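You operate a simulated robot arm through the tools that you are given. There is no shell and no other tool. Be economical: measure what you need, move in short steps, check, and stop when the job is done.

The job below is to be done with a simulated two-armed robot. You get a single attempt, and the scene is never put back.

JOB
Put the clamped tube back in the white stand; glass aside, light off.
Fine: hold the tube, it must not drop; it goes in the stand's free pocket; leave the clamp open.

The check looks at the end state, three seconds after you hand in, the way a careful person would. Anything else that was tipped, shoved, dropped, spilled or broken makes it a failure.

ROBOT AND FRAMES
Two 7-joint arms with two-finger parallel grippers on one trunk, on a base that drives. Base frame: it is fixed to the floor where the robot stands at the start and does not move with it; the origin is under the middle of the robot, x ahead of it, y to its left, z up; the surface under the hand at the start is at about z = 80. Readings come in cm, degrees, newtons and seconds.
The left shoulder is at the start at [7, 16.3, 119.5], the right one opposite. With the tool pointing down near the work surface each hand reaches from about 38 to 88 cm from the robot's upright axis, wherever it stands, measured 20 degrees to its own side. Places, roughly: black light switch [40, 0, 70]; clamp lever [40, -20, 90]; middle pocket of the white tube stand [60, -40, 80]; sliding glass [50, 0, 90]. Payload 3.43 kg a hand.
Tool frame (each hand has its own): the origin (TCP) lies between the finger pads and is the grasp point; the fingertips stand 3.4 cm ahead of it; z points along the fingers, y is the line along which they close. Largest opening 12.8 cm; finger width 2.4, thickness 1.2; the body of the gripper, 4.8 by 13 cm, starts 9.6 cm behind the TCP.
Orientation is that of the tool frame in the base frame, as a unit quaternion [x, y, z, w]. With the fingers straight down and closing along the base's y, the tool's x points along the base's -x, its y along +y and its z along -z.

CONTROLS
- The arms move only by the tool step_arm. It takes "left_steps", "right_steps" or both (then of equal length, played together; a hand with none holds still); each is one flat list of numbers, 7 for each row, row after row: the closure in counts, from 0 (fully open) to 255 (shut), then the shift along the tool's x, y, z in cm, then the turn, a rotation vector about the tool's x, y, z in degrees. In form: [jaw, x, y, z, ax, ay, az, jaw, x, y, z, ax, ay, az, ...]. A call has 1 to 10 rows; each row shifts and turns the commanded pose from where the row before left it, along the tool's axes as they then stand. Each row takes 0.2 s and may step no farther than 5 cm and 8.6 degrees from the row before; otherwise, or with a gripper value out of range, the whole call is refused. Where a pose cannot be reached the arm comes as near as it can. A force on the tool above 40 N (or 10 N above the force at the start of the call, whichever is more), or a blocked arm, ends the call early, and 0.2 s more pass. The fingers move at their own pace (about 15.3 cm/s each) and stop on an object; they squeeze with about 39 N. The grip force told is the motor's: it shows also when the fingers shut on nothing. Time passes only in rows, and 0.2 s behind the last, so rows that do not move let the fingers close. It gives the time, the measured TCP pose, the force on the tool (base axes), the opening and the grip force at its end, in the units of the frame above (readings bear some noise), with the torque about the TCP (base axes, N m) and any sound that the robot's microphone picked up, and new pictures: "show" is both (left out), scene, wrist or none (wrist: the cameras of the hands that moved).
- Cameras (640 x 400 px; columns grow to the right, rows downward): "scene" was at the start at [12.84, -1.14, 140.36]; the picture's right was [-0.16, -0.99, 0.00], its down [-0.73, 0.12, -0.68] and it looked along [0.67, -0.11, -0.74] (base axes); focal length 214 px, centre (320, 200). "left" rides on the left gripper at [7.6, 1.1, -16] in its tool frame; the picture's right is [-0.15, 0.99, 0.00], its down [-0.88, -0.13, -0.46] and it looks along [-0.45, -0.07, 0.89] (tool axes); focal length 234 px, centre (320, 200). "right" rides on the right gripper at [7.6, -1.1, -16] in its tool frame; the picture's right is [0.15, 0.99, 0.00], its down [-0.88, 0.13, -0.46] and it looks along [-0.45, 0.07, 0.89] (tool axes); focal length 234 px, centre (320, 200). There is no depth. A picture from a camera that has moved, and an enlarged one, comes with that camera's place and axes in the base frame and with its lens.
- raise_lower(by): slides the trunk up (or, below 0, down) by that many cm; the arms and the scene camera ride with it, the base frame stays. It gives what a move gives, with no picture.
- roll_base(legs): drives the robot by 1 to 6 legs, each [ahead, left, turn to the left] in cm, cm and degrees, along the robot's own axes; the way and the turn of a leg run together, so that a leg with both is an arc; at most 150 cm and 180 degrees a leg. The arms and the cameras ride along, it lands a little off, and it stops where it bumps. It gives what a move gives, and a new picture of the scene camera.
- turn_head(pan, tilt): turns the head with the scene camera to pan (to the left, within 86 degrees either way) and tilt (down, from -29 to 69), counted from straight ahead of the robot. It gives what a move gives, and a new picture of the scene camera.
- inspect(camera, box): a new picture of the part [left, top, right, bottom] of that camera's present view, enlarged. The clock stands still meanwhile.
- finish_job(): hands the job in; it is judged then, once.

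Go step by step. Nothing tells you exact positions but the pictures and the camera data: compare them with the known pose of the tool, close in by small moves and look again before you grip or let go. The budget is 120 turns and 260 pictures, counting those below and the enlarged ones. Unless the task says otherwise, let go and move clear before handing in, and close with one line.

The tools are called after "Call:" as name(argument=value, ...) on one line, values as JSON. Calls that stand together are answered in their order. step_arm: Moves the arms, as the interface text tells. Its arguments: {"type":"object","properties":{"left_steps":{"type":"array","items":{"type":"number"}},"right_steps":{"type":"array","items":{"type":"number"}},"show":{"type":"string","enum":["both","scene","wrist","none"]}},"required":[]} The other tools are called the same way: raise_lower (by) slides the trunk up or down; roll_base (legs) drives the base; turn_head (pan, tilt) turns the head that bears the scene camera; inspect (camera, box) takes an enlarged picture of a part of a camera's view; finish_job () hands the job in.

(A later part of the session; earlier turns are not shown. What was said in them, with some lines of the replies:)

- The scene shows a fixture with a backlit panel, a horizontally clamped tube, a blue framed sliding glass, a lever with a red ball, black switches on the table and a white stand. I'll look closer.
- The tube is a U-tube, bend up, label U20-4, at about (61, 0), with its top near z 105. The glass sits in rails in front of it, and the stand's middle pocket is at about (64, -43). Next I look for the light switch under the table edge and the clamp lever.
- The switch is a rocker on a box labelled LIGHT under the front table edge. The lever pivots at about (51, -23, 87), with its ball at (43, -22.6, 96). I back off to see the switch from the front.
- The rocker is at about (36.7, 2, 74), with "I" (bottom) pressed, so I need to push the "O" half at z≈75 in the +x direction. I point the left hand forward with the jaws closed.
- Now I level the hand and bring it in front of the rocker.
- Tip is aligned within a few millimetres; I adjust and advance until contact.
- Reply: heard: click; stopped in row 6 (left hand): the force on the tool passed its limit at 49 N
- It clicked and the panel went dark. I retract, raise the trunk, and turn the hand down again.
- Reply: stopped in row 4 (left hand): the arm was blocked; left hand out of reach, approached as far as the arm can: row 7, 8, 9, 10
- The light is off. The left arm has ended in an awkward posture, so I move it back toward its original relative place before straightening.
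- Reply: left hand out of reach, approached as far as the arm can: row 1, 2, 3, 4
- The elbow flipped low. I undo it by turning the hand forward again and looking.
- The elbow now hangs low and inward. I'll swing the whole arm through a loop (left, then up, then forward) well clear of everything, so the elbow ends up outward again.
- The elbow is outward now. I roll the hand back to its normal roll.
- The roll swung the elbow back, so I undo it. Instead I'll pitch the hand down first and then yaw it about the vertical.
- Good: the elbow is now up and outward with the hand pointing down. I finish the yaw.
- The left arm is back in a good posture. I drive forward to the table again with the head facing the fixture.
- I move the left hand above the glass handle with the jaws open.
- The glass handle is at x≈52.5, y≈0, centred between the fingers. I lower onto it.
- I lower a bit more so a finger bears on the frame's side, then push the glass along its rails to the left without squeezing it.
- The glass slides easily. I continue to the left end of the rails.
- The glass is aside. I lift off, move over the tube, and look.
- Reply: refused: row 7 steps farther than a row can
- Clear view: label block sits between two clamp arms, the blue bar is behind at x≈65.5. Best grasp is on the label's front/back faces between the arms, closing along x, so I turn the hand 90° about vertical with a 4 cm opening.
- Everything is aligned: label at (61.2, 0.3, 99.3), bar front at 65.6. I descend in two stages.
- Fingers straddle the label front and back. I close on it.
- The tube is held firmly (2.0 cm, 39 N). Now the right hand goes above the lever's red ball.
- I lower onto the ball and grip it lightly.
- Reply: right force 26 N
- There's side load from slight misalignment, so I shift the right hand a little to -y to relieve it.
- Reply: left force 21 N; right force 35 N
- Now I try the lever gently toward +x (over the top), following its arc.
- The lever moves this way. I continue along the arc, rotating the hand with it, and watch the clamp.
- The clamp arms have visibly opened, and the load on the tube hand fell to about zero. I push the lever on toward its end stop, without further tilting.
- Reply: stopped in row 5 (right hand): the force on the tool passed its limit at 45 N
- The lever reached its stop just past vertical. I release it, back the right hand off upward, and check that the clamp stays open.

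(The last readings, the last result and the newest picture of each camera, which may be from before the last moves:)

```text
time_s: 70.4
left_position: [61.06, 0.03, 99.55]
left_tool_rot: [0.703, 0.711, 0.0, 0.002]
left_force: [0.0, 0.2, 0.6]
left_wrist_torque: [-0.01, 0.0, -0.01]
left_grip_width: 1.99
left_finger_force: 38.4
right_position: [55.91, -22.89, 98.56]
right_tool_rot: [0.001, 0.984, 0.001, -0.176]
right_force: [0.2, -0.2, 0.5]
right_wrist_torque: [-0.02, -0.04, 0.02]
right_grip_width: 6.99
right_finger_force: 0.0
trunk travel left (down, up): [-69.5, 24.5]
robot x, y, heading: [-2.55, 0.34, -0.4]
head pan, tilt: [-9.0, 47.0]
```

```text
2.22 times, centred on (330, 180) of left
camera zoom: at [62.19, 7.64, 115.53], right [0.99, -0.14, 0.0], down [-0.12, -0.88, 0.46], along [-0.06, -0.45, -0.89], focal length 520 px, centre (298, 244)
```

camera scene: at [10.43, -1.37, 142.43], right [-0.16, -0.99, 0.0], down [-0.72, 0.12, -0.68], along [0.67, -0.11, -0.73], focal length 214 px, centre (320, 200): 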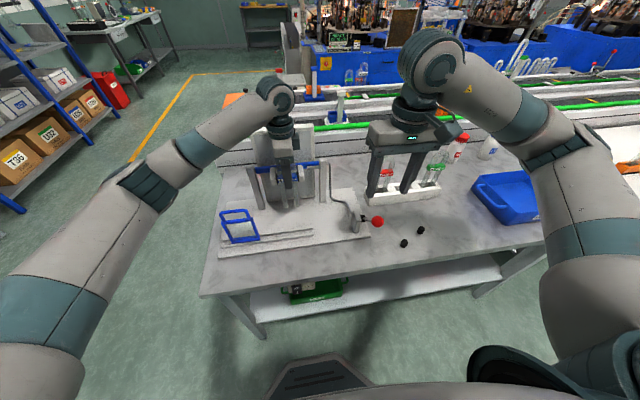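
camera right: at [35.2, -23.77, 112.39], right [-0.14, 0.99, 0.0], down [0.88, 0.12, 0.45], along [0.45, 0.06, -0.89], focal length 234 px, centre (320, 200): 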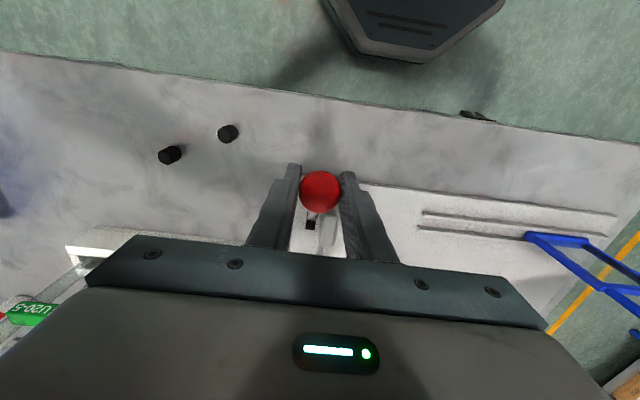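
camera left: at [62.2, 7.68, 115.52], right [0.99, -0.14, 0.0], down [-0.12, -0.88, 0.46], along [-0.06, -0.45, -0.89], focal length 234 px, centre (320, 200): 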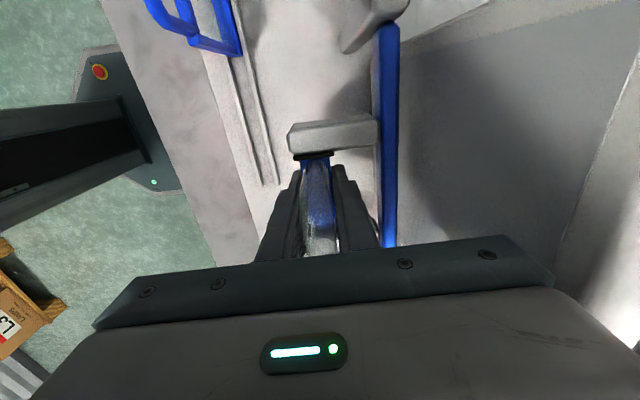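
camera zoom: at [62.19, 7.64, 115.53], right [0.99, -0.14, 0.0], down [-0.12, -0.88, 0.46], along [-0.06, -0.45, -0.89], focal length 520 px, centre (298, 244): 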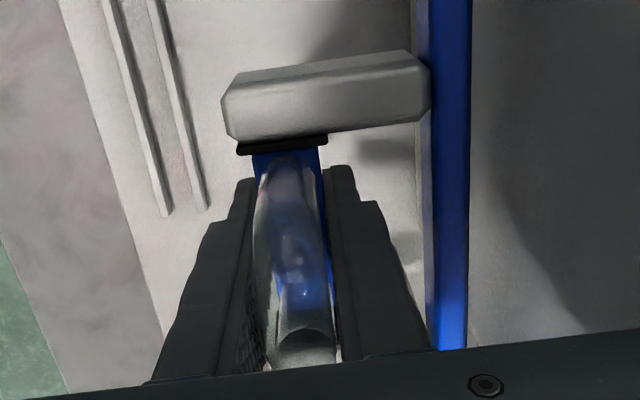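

The lever stays past its stop and the clamp is open on the −y side. I raise the right hand clear, then nudge the tube off the fixed pad and lift it slowly.

Call:
step_arm(right_steps=[116, 1.37, 0, -3.76, 0, 0, 0, 116, 1.37, 0, -3.76, 0, 0, 0, 116, 1.37, 0, -3.76, 0, 0, 0, 116, 1.37, 0, -3.76, 0, 0, 0, 116, 1.37, 0, -3.76, 0, -6, 0, 116, 3, -2, 0, 0, -7, 0, 116, 3, -3, 0, 0, -7, 0], show="none")

Call:
step_arm(left_steps=[255, -0.3, 0, 0, 0, 0, 0, 255, 0, 0, -1, 0, 0, 0, 255, 0, 0, -1.5, 0, 0, 0, 255, 0, 0, 0, 0, 0, 0])

Call:
inspect(camera="scene", box=[230, 90, 390, 230])

```text
time_s: 72.0
left_position: [60.98, 0.02, 99.7]
left_tool_rot: [0.703, 0.711, 0.0, 0.001]
left_force: [-1.3, -0.6, -0.3]
left_wrist_torque: [-0.01, -0.02, 0.0]
left_grip_width: 2.01
left_finger_force: 38.8
right_position: [49.8, -28.03, 119.61]
right_tool_rot: [0.002, 1.0, 0.001, -0.001]
right_force: [-0.6, -0.1, 0.2]
right_wrist_torque: [0.02, -0.02, -0.04]
right_grip_width: 6.97
right_finger_force: 0.1
trunk travel left (down, up): [-69.5, 24.5]
robot x, y, heading: [-2.23, -0.1, -0.3]
head pan, tilt: [-9.0, 47.0]
```

```text
time_s: 73.0
left_position: [61.01, -0.32, 102.15]
left_tool_rot: [0.703, 0.711, -0.001, 0.002]
left_force: [-0.8, 0.4, -1.4]
left_wrist_torque: [0.01, 0.01, -0.03]
left_grip_width: 2.0
left_finger_force: 39.0
right_position: [49.9, -27.99, 119.51]
right_tool_rot: [0.003, 1.0, 0.002, -0.003]
right_force: [-0.6, -0.7, -0.3]
right_wrist_torque: [0.01, 0.03, -0.02]
right_grip_width: 6.99
right_finger_force: 0.1
trunk travel left (down, up): [-69.5, 24.5]
robot x, y, heading: [-2.74, -0.03, -0.4]
head pan, tilt: [-9.0, 47.0]
camera scene: at [10.44, -1.4, 142.42], right [-0.16, -0.99, 0.0], down [-0.72, 0.12, -0.68], along [0.67, -0.11, -0.73], focal length 214 px, centre (320, 200)
camera left: at [62.14, 7.26, 118.04], right [0.99, -0.14, 0.0], down [-0.12, -0.88, 0.46], along [-0.06, -0.45, -0.89], focal length 234 px, centre (320, 200)
```

scene: 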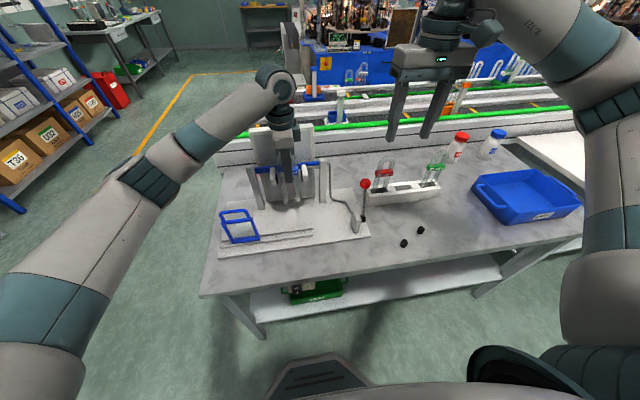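
left: 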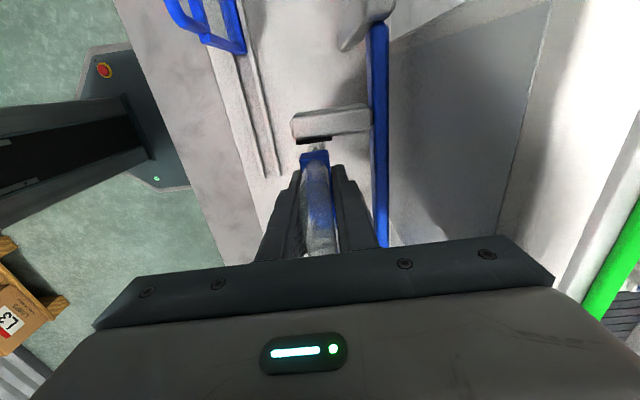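

```text
2.86 times, centred on (310, 160) of scene
camera zoom: at [10.44, -1.4, 142.42], right [-0.16, -0.99, 0.0], down [-0.72, 0.12, -0.68], along [0.67, -0.11, -0.73], focal length 613 px, centre (349, 314)
```

zoom: 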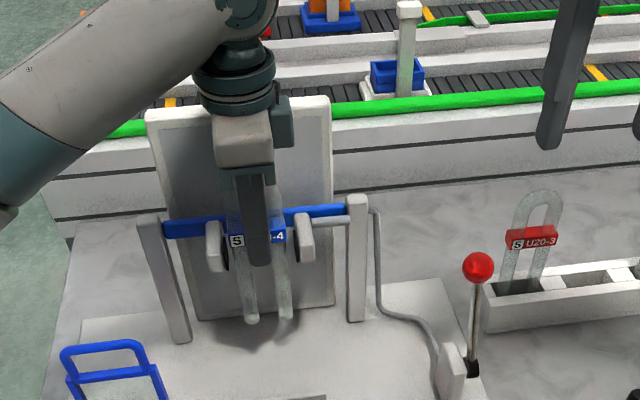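

The tube comes free. I lift it well above everything, then take the right hand further out of the way.

Call:
step_arm(left_steps=[255, 0, 0, -2.3, 0, 0, 0, 255, 0, 0, -2.3, 0, 0, 0, 255, 0, 0, -2.3, 0, 0, 0, 255, 0, 0, -2.3, 0, 0, 0, 255, 0, 0, -2.3, 0, 0, 0, 255, 0, 0, -2.3, 0, 0, 0, 255, 0, 0, -2.3, 0, 0, 0, 255, 0, 0, -2.3, 0, 0, 0, 255, 0, 0, -2.3, 0, 0, 0], show="none")

Call:
step_arm(right_steps=[116, 3, -3, -2, 0, 0, 0, 116, 2, -4, -2, 0, 0, 0, 116, 0, -4, -1, 0, 0, 0], show="scene")

```text
time_s: 75.0
left_position: [61.19, -0.3, 122.79]
left_tool_rot: [0.703, 0.711, -0.001, 0.002]
left_force: [-0.8, 0.4, -0.5]
left_wrist_torque: [0.02, -0.04, -0.01]
left_grip_width: 2.0
left_finger_force: 38.8
right_position: [49.94, -27.89, 119.68]
right_tool_rot: [0.002, 1.0, 0.002, -0.002]
right_force: [0.0, -0.3, -1.4]
right_wrist_torque: [0.02, -0.02, -0.01]
right_grip_width: 6.99
right_finger_force: 0.1
trunk travel left (down, up): [-69.5, 24.5]
robot x, y, heading: [-2.49, 0.06, -0.7]
head pan, tilt: [-9.0, 47.0]
```

```text
time_s: 75.8
left_position: [61.34, -0.13, 122.73]
left_tool_rot: [0.703, 0.711, -0.001, 0.001]
left_force: [0.3, -1.0, -1.0]
left_wrist_torque: [-0.01, -0.02, 0.0]
left_grip_width: 2.02
left_finger_force: 39.1
right_position: [44.82, -39.02, 124.81]
right_tool_rot: [0.001, 1.0, 0.002, -0.003]
right_force: [-0.1, 0.4, 0.1]
right_wrist_torque: [0.02, 0.0, -0.03]
right_grip_width: 6.97
right_finger_force: 0.1
trunk travel left (down, up): [-69.5, 24.5]
robot x, y, heading: [-2.54, -0.56, -0.5]
head pan, tilt: [-9.0, 47.0]
camera scene: at [10.44, -1.46, 142.42], right [-0.16, -0.99, 0.0], down [-0.72, 0.12, -0.68], along [0.67, -0.11, -0.73], focal length 214 px, centre (320, 200)
```

scene: 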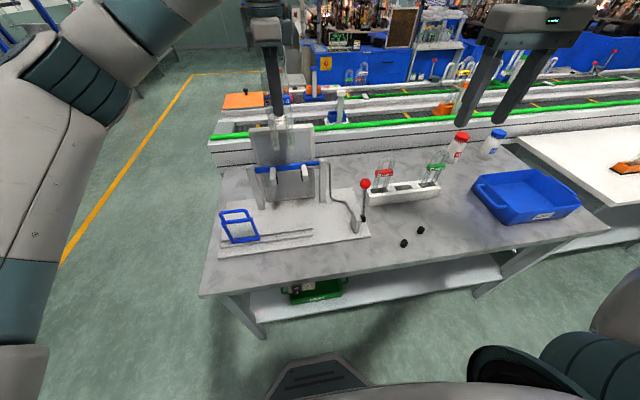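

I roll the base to the right so the left hand with the tube is over the stand.

Call:
roll_base(legs=[[0, -20, 0], [0, -20, 0.4]])

Call:
inspect(camera="left", box=[180, 0, 460, 260])

Call:
inspect(camera="scene", box=[180, 80, 380, 240])

```text
time_s: 78.6
left_position: [60.88, -39.55, 122.72]
left_tool_rot: [0.702, 0.712, -0.001, 0.001]
left_force: [0.2, -0.1, -1.3]
left_wrist_torque: [-0.02, 0.01, 0.01]
left_grip_width: 2.0
left_finger_force: 39.4
right_position: [44.63, -78.45, 124.94]
right_tool_rot: [0.0, 1.0, 0.001, -0.003]
right_force: [0.3, -0.2, 0.1]
right_wrist_torque: [0.01, 0.02, -0.01]
right_grip_width: 6.98
right_finger_force: 0.0
trunk travel left (down, up): [-69.5, 24.5]
robot x, y, heading: [-2.53, -40.15, 0.0]
head pan, tilt: [-9.0, 47.0]
camera scene: at [10.09, -41.07, 142.43], right [-0.16, -0.99, 0.0], down [-0.72, 0.12, -0.68], along [0.67, -0.11, -0.73], focal length 214 px, centre (320, 200)
```

scene: 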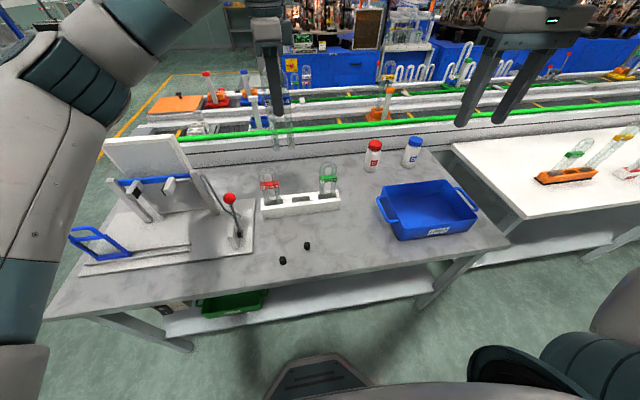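

```text
1.54 times, centred on (320, 130) of left
camera zoom: at [61.95, -32.05, 138.64], right [0.99, -0.13, 0.0], down [-0.12, -0.88, 0.46], along [-0.06, -0.46, -0.89], focal length 360 px, centre (320, 308)
```

zoom: 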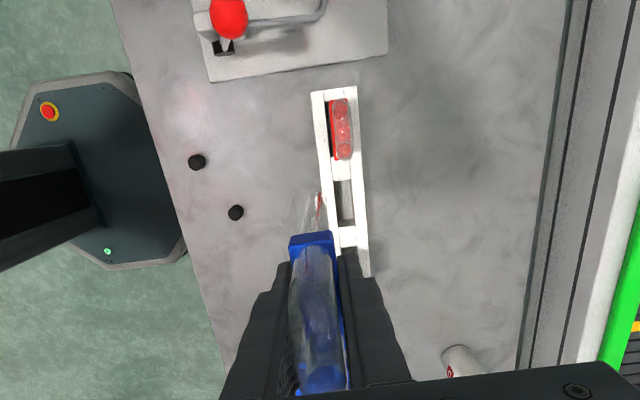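

```text
2.50 times, centred on (280, 160) of scene
camera zoom: at [10.09, -41.07, 142.43], right [-0.16, -0.99, 0.0], down [-0.72, 0.12, -0.68], along [0.67, -0.11, -0.73], focal length 536 px, centre (420, 300)
```

zoom: 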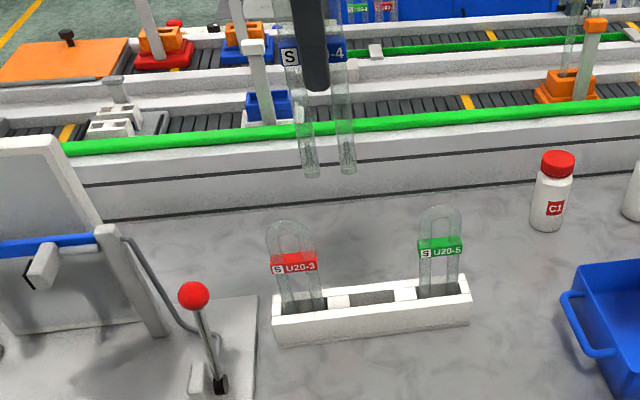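

The middle pocket is at about (64.1, −43.0), with the stand top near z 85.5. I move over it and start lowering.

Call:
step_arm(left_steps=[255, -1.7, 1.6, 0, 0, 0, 0, 255, -1.7, 1.6, 0, 0, 0, 0, 255, 0, 0, 0, 0, 0, 0, 255, 0, 0, 3, 0, 0, 0, 255, 0, 0, 3, 0, 0, 0, 255, 0, 0, 3, 0, 0, 0, 255, 0, 0, 0, 0, 0, 0], show="wrist")

Call:
inspect(camera="left", box=[220, 60, 440, 260])

Call:
inspect(camera="scene", box=[220, 100, 380, 240])

```text
time_s: 80.2
left_position: [64.36, -43.18, 113.66]
left_tool_rot: [0.701, 0.713, -0.001, 0.002]
left_force: [-0.2, 0.0, -0.4]
left_wrist_torque: [-0.02, 0.0, 0.0]
left_grip_width: 2.0
left_finger_force: 38.9
right_position: [44.56, -78.73, 124.81]
right_tool_rot: [0.0, 1.0, 0.001, -0.002]
right_force: [-0.5, 0.1, -0.1]
right_wrist_torque: [0.0, -0.02, 0.01]
right_grip_width: 6.96
right_finger_force: 0.0
trunk travel left (down, up): [-69.5, 24.5]
robot x, y, heading: [-2.61, -39.88, -0.3]
head pan, tilt: [-9.0, 47.0]
camera left: at [65.41, -35.46, 129.56], right [0.99, -0.13, 0.0], down [-0.12, -0.88, 0.46], along [-0.06, -0.45, -0.89], focal length 234 px, centre (320, 200)
```

left: 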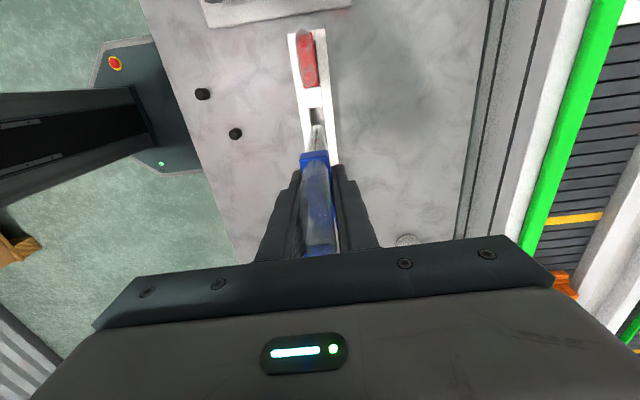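

```text
2.00 times, centred on (330, 160) of left
camera zoom: at [65.41, -35.46, 129.56], right [0.99, -0.13, 0.0], down [-0.12, -0.88, 0.46], along [-0.06, -0.45, -0.89], focal length 468 px, centre (300, 280)
```

zoom: 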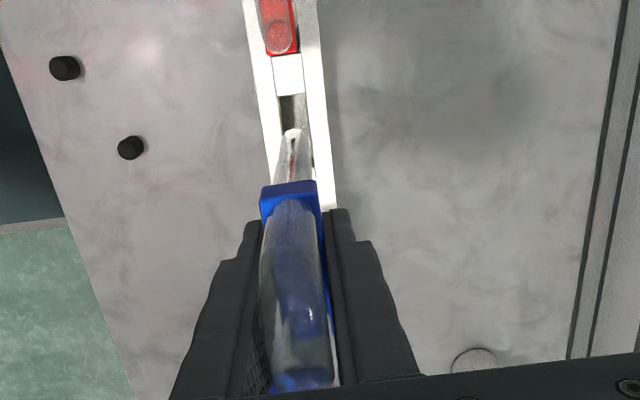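

```text
2.86 times, centred on (300, 170) of scene
camera zoom: at [10.06, -41.2, 142.43], right [-0.16, -0.99, 0.0], down [-0.72, 0.12, -0.68], along [0.67, -0.11, -0.73], focal length 613 px, centre (377, 286)
```

zoom: 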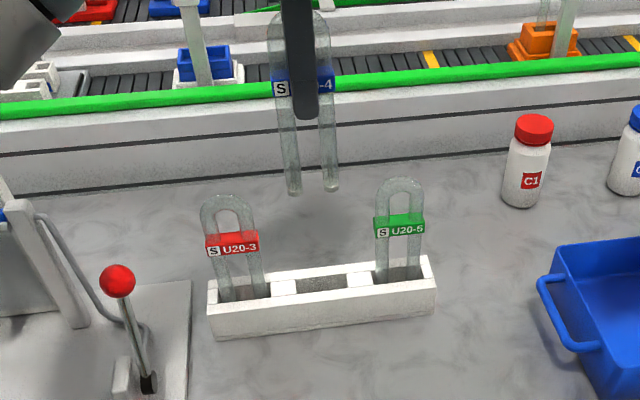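

Pocket and tube are nearly aligned (tube about 0.3 cm too far in +x). I correct and lower to just above the pocket.

Call:
step_arm(left_steps=[255, 0, -0.3, 2.5, 0, 0, 1.2, 255, 0, 0, 2.5, 0, 0, 0, 255, 0, 0, 2.5, 0, 0, 0, 255, 0, 0, 2.5, 0, 0, 0, 255, 0, 0, 0, 0, 0, 0], show="wrist")

Call:
inspect(camera="scene", box=[250, 130, 350, 220])

Call:
inspect(camera="left", box=[260, 60, 400, 200])

```text
time_s: 81.4
left_position: [63.98, -43.28, 103.8]
left_tool_rot: [0.709, 0.705, -0.001, 0.002]
left_force: [-0.3, 0.6, -0.5]
left_wrist_torque: [-0.01, -0.01, -0.01]
left_grip_width: 2.0
left_finger_force: 39.4
right_position: [44.55, -78.56, 124.83]
right_tool_rot: [0.001, 1.0, 0.001, -0.004]
right_force: [0.7, -0.1, 0.0]
right_wrist_torque: [0.01, -0.03, -0.01]
right_grip_width: 6.95
right_finger_force: 0.0
trunk travel left (down, up): [-69.5, 24.5]
robot x, y, heading: [-3.15, -39.75, -0.4]
head pan, tilt: [-9.0, 47.0]
camera left: at [65.16, -35.69, 119.71], right [0.99, -0.15, 0.0], down [-0.14, -0.88, 0.46], along [-0.07, -0.45, -0.89], focal length 234 px, centre (320, 200)
```

left: 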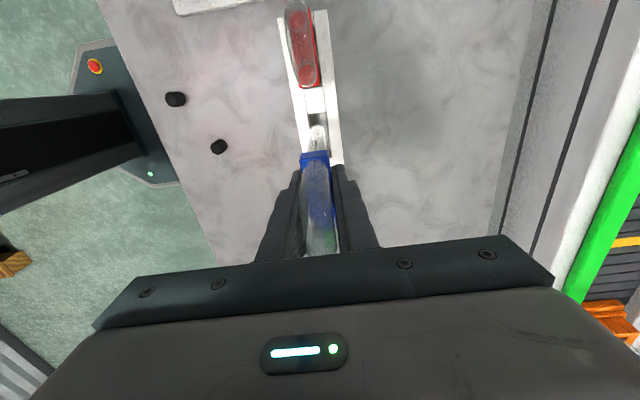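

```text
4.44 times, centred on (300, 175) of scene
camera zoom: at [10.04, -41.21, 142.43], right [-0.16, -0.99, 0.0], down [-0.72, 0.12, -0.68], along [0.67, -0.11, -0.73], focal length 953 px, centre (409, 311)
```

zoom: 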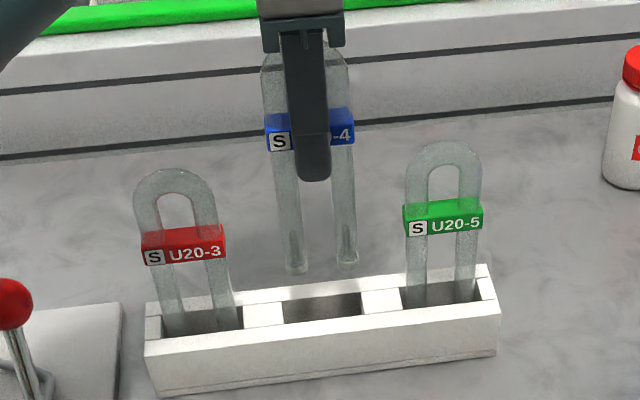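

```text
2.86 times, centred on (330, 130) of left
camera zoom: at [65.16, -35.69, 119.71], right [0.99, -0.15, 0.0], down [-0.14, -0.88, 0.46], along [-0.07, -0.45, -0.89], focal length 669 px, centre (291, 400)
```

zoom: 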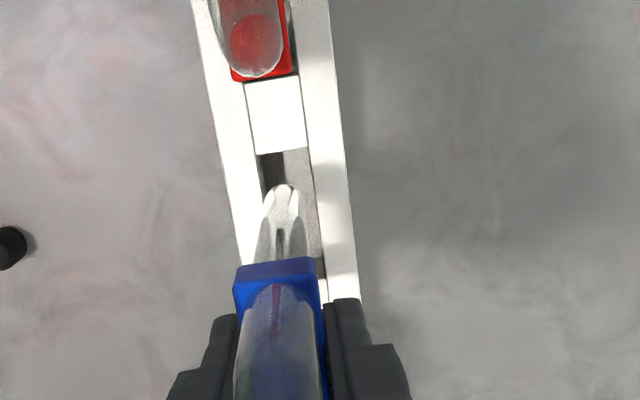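

Alignment looks good in both views. I lower slowly into the pocket.

Call:
step_arm(left_steps=[255, 0, 0, 1.2, 0, 0, 0, 255, 0, 0, 1.2, 0, 0, 0, 255, 0, 0, 1.2, 0, 0, 0, 255, 0, 0, 1, 0, 0, 0, 255, 0, 0, 1, 0, 0, 0, 255, 0, 0, 1, 0, 0, 0], show="none")

Call:
inspect(camera="scene", box=[250, 130, 350, 220])

Call:
inspect(camera="left", box=[260, 60, 400, 200])

```text
time_s: 82.8
left_position: [63.97, -43.04, 97.0]
left_tool_rot: [0.71, 0.704, -0.001, 0.002]
left_force: [0.0, -0.1, -1.1]
left_wrist_torque: [0.03, 0.0, -0.01]
left_grip_width: 2.02
left_finger_force: 39.2
right_position: [44.61, -78.62, 124.82]
right_tool_rot: [0.0, 1.0, 0.001, -0.002]
right_force: [0.6, -0.7, -0.4]
right_wrist_torque: [0.0, -0.01, 0.0]
right_grip_width: 6.98
right_finger_force: 0.1
trunk travel left (down, up): [-69.5, 24.5]
robot x, y, heading: [-2.6, -39.99, -0.3]
head pan, tilt: [-9.0, 47.0]
```

```text
4.44 times, centred on (300, 175) of scene
camera zoom: at [10.1, -41.2, 142.42], right [-0.16, -0.99, 0.0], down [-0.72, 0.12, -0.68], along [0.67, -0.11, -0.73], focal length 953 px, centre (409, 311)
```

zoom: 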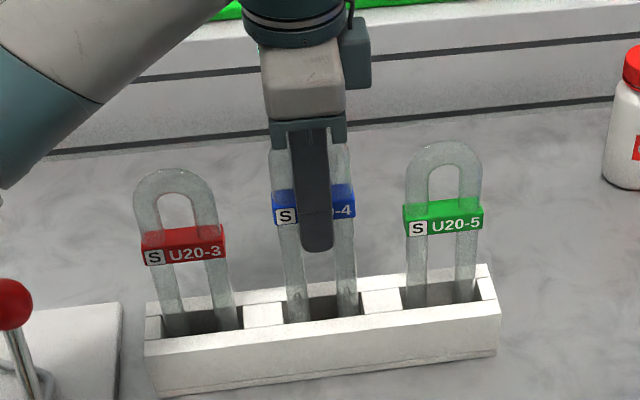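

```text
2.86 times, centred on (330, 130) of left
camera zoom: at [65.16, -35.47, 113.07], right [0.99, -0.15, 0.0], down [-0.14, -0.88, 0.46], along [-0.07, -0.45, -0.89], focal length 669 px, centre (291, 400)
```

zoom: 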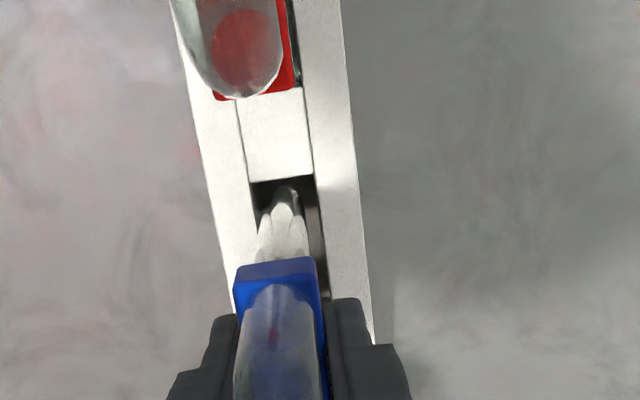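

The legs are in the pocket with no contact force. I lower the rest until the tube rests.

Call:
step_arm(left_steps=[255, 0, 0, 0.6, 0, 0, 0, 255, 0, 0, 0.6, 0, 0, 0, 255, 0, 0, 0.4, 0, 0, 0, 255, 0, 0, 0, 0, 0, 0], show="none")

Call:
inspect(camera="scene", box=[250, 130, 350, 220])

```text
time_s: 83.8
left_position: [63.92, -43.23, 95.49]
left_tool_rot: [0.71, 0.704, -0.001, 0.002]
left_force: [0.8, -0.6, -0.8]
left_wrist_torque: [-0.02, 0.0, -0.03]
left_grip_width: 1.98
left_finger_force: 39.0
right_position: [44.64, -78.55, 124.86]
right_tool_rot: [0.001, 1.0, 0.001, -0.003]
right_force: [-1.0, 0.3, -0.3]
right_wrist_torque: [0.01, 0.05, -0.01]
right_grip_width: 6.97
right_finger_force: 0.0
trunk travel left (down, up): [-69.5, 24.5]
robot x, y, heading: [-2.9, -40.16, -0.1]
head pan, tilt: [-9.0, 47.0]
```

```text
4.44 times, centred on (300, 175) of scene
camera zoom: at [10.09, -41.21, 142.42], right [-0.16, -0.99, 0.0], down [-0.72, 0.12, -0.68], along [0.67, -0.11, -0.73], focal length 953 px, centre (409, 311)
```

zoom: 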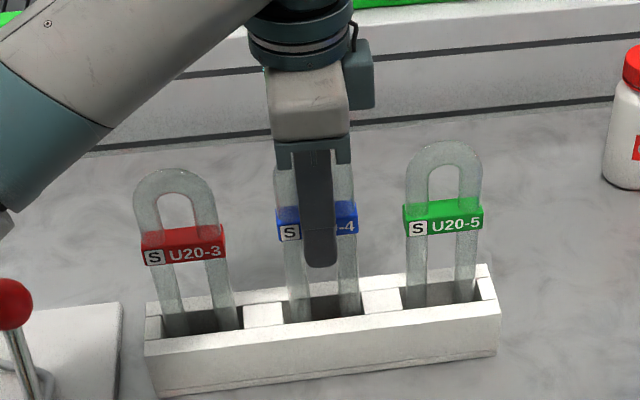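

Call:
step_arm(left_steps=[255, 0, 0, 0.4, 0, 0, 0, 255, 0, 0, 0.3, 0, 0, 0, 255, 0, 0, 0.2, 0, 0, 0, 255, 0, 0, 0, 0, 0, 0], show="none")

Call:
inspect(camera="scene", box=[250, 130, 350, 220])

```text
time_s: 84.8
left_position: [63.91, -43.12, 94.58]
left_tool_rot: [0.71, 0.704, -0.002, 0.001]
left_force: [0.2, 0.3, -0.8]
left_wrist_torque: [0.0, -0.02, -0.02]
left_grip_width: 1.98
left_finger_force: 39.3
right_position: [44.57, -78.6, 124.88]
right_tool_rot: [0.0, 1.0, 0.001, -0.003]
right_force: [0.7, 0.5, 0.7]
right_wrist_torque: [0.02, 0.0, 0.0]
right_grip_width: 6.99
right_finger_force: 0.0
trunk travel left (down, up): [-69.5, 24.5]
robot x, y, heading: [-3.14, -40.23, -0.5]
head pan, tilt: [-9.0, 47.0]
```

```text
4.44 times, centred on (300, 175) of scene
camera zoom: at [10.08, -41.21, 142.42], right [-0.16, -0.99, 0.0], down [-0.72, 0.12, -0.68], along [0.67, -0.11, -0.73], focal length 953 px, centre (409, 311)
```

zoom: 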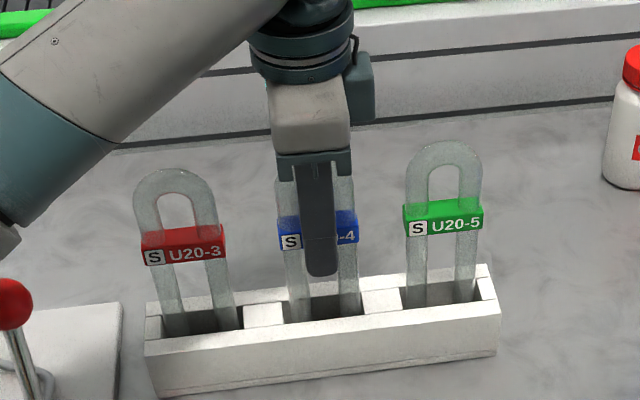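

Still no contact force; the label is almost level with its neighbours. A few more tiny steps down.

Call:
step_arm(left_steps=[255, 0, 0, 0.15, 0, 0, 0, 255, 0, 0, 0.15, 0, 0, 0, 255, 0, 0, 0, 0, 0, 0], show="none")

Call:
step_arm(left_steps=[255, 0, 0, 0.15, 0, 0, 0, 255, 0, 0, 0, 0, 0, 0], show="none")

Call:
inspect(camera="scene", box=[250, 130, 350, 220])

```text
time_s: 85.6
left_position: [63.92, -43.32, 94.35]
left_tool_rot: [0.71, 0.705, 0.0, 0.002]
left_force: [0.3, 0.1, 2.6]
left_wrist_torque: [0.18, -0.07, 0.0]
left_grip_width: 1.98
left_finger_force: 38.7
right_position: [44.56, -78.59, 124.85]
right_tool_rot: [0.0, 1.0, 0.0, -0.002]
right_force: [0.4, -0.8, 0.2]
right_wrist_torque: [0.0, -0.02, -0.02]
right_grip_width: 6.99
right_finger_force: 0.1
trunk travel left (down, up): [-69.5, 24.5]
robot x, y, heading: [-2.94, -40.05, -0.3]
head pan, tilt: [-9.0, 47.0]
```

```text
time_s: 86.2
left_position: [63.87, -43.28, 94.36]
left_tool_rot: [0.709, 0.705, 0.0, 0.002]
left_force: [2.1, 0.9, 13.7]
left_wrist_torque: [0.36, -0.24, -0.01]
left_grip_width: 2.02
left_finger_force: 39.2
right_position: [44.43, -78.62, 124.86]
right_tool_rot: [0.0, 1.0, 0.001, -0.003]
right_force: [-0.5, -0.2, 0.5]
right_wrist_torque: [-0.01, 0.0, -0.03]
right_grip_width: 6.99
right_finger_force: 0.0
trunk travel left (down, up): [-69.5, 24.5]
robot x, y, heading: [-2.71, -39.55, -0.0]
head pan, tilt: [-9.0, 47.0]
```

```text
4.44 times, centred on (300, 175) of scene
camera zoom: at [9.94, -41.19, 142.46], right [-0.16, -0.99, 0.0], down [-0.72, 0.12, -0.68], along [0.67, -0.11, -0.73], focal length 953 px, centre (409, 311)
```

zoom: 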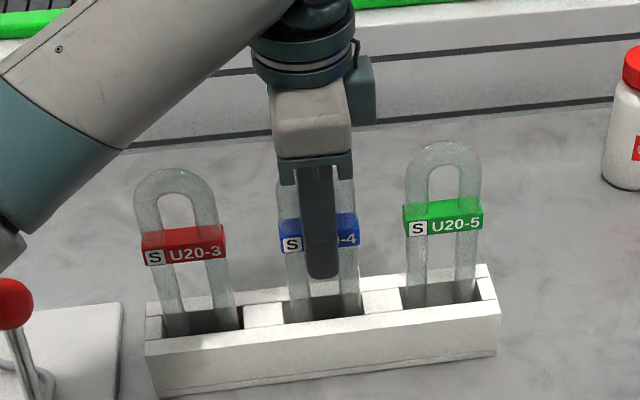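

The tube has bottomed (13.7 N up), level with its neighbours. I ease off and open the fingers.

Call:
step_arm(left_steps=[255, 0, 0, -0.12, 0, 0, 0, 225, 0, 0, 0, 0, 0, 0, 200, 0, 0, 0, 0, 0, 0, 160, 0, 0, 0, 0, 0, 0, 160, 0, 0, 0, 0, 0, 0], show="wrist")

Call:
inspect(camera="scene", box=[250, 130, 350, 220])

```text
time_s: 87.4
left_position: [63.9, -43.3, 94.23]
left_tool_rot: [0.71, 0.704, -0.001, 0.002]
left_force: [-0.4, -0.3, -0.4]
left_wrist_torque: [-0.02, -0.01, -0.01]
left_grip_width: 4.78
left_finger_force: 0.0
right_position: [44.71, -78.62, 124.75]
right_tool_rot: [0.0, 1.0, 0.0, -0.003]
right_force: [0.0, 0.2, 0.2]
right_wrist_torque: [-0.04, 0.03, -0.01]
right_grip_width: 6.98
right_finger_force: 0.1
trunk travel left (down, up): [-69.5, 24.5]
robot x, y, heading: [-2.63, -39.98, -0.2]
head pan, tilt: [-9.0, 47.0]
camera left: at [65.07, -35.66, 110.17], right [0.99, -0.15, 0.0], down [-0.14, -0.88, 0.46], along [-0.07, -0.45, -0.89], focal length 234 px, centre (320, 200)
```

left: 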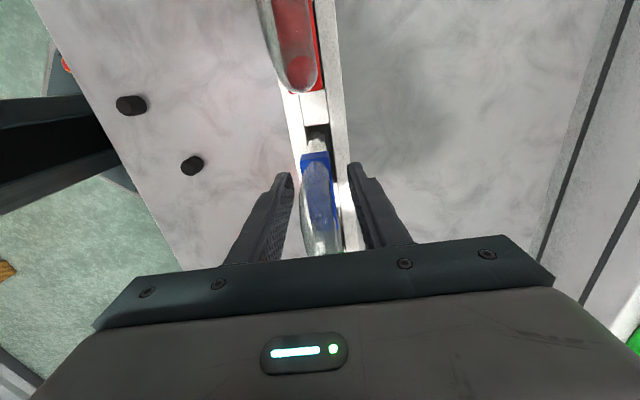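

```text
4.44 times, centred on (300, 175) of scene
camera zoom: at [10.11, -41.21, 142.42], right [-0.16, -0.99, 0.0], down [-0.72, 0.12, -0.68], along [0.67, -0.11, -0.73], focal length 953 px, centre (409, 311)
```

zoom: 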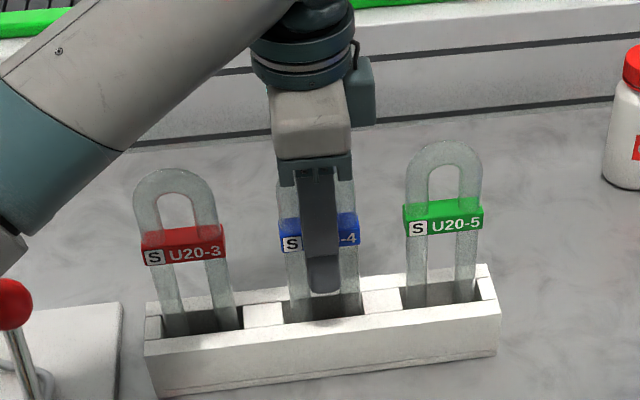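

Released and standing. I lift the hand straight up, clear of the tube.

Call:
step_arm(left_steps=[160, 0, 0, -2, 0, 0, 0, 160, 0, 0, -3, 0, 0, 0, 160, 0, 0, -4, 0, 0, 0, 160, 0, 0, -4, 0, 0, 0, 160, 0, 0, -4, 0, 0, 0, 160, 0, 0, -4, 0, 0, 0, 160, 0, 0, -4, 0, 0, 0, 160, 0, 0, 0, 0, 0, 0], show="scene")

Call:
inspect(camera="scene", box=[250, 130, 350, 220])

Call:
inspect(camera="scene", box=[40, 120, 260, 320])

```text
time_s: 89.2
left_position: [63.74, -43.12, 119.7]
left_tool_rot: [0.709, 0.705, -0.001, 0.001]
left_force: [0.8, 0.3, 0.4]
left_wrist_torque: [0.02, -0.01, 0.01]
left_grip_width: 4.78
left_finger_force: 0.0
right_position: [44.64, -78.6, 124.85]
right_tool_rot: [0.0, 1.0, 0.0, -0.003]
right_force: [0.5, 0.1, -0.1]
right_wrist_torque: [0.01, -0.01, 0.01]
right_grip_width: 6.96
right_finger_force: 0.1
trunk travel left (down, up): [-69.5, 24.5]
robot x, y, heading: [-2.89, -40.14, -0.3]
head pan, tilt: [-9.0, 47.0]
camera scene: at [10.15, -41.2, 142.42], right [-0.16, -0.99, 0.0], down [-0.72, 0.12, -0.68], along [0.67, -0.11, -0.73], focal length 214 px, centre (320, 200)
```

scene: 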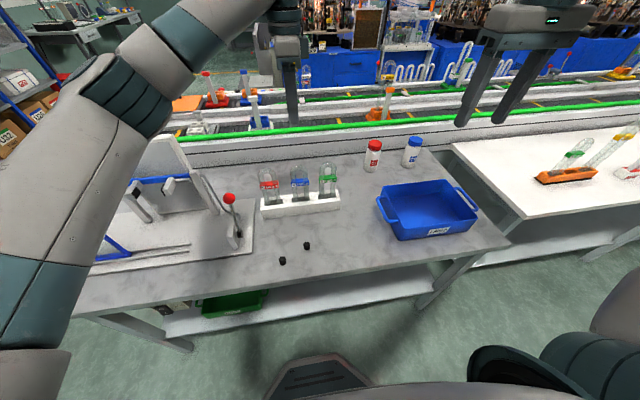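

```text
4.44 times, centred on (300, 175) of scene
camera zoom: at [10.15, -41.2, 142.42], right [-0.16, -0.99, 0.0], down [-0.72, 0.12, -0.68], along [0.67, -0.11, -0.73], focal length 953 px, centre (409, 311)
```

zoom: 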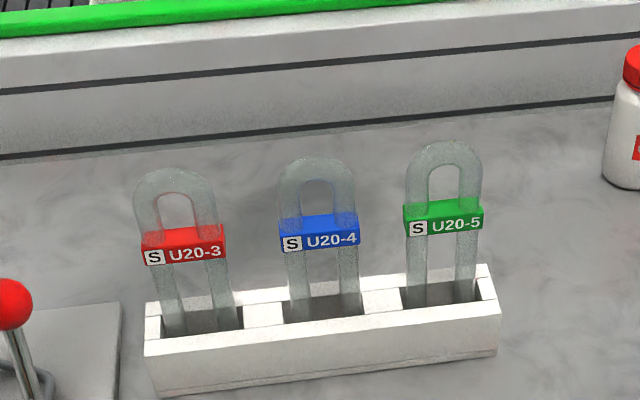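

```text
2.00 times, centred on (150, 220) of scene
camera zoom: at [10.15, -41.2, 142.42], right [-0.16, -0.99, 0.0], down [-0.72, 0.12, -0.68], along [0.67, -0.11, -0.73], focal length 429 px, centre (660, 160)
```

zoom: 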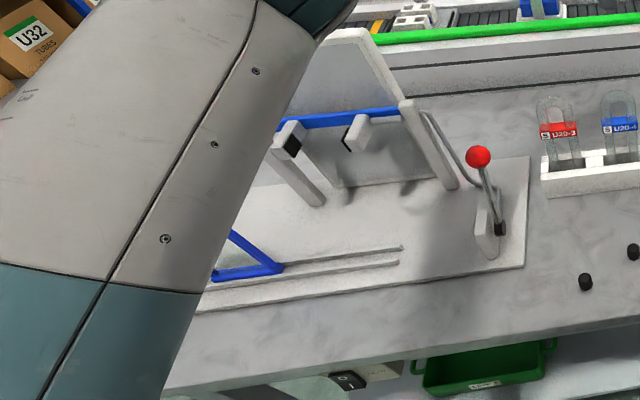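

The tube stands in the middle pocket, level with its neighbours. The clamp is open, the glass is at the left end of its rails, the panel is dark with the switch on "O", and both hands are clear, so I hand in.

Call:
finish_job()

```text
The job is handed in.
```

The U20-4 tube is back in the stand's free middle pocket and standing on its own. The clamp is open, the glass is slid aside to the left, and the light is off. I saw nothing else tipped, shoved or dropped.
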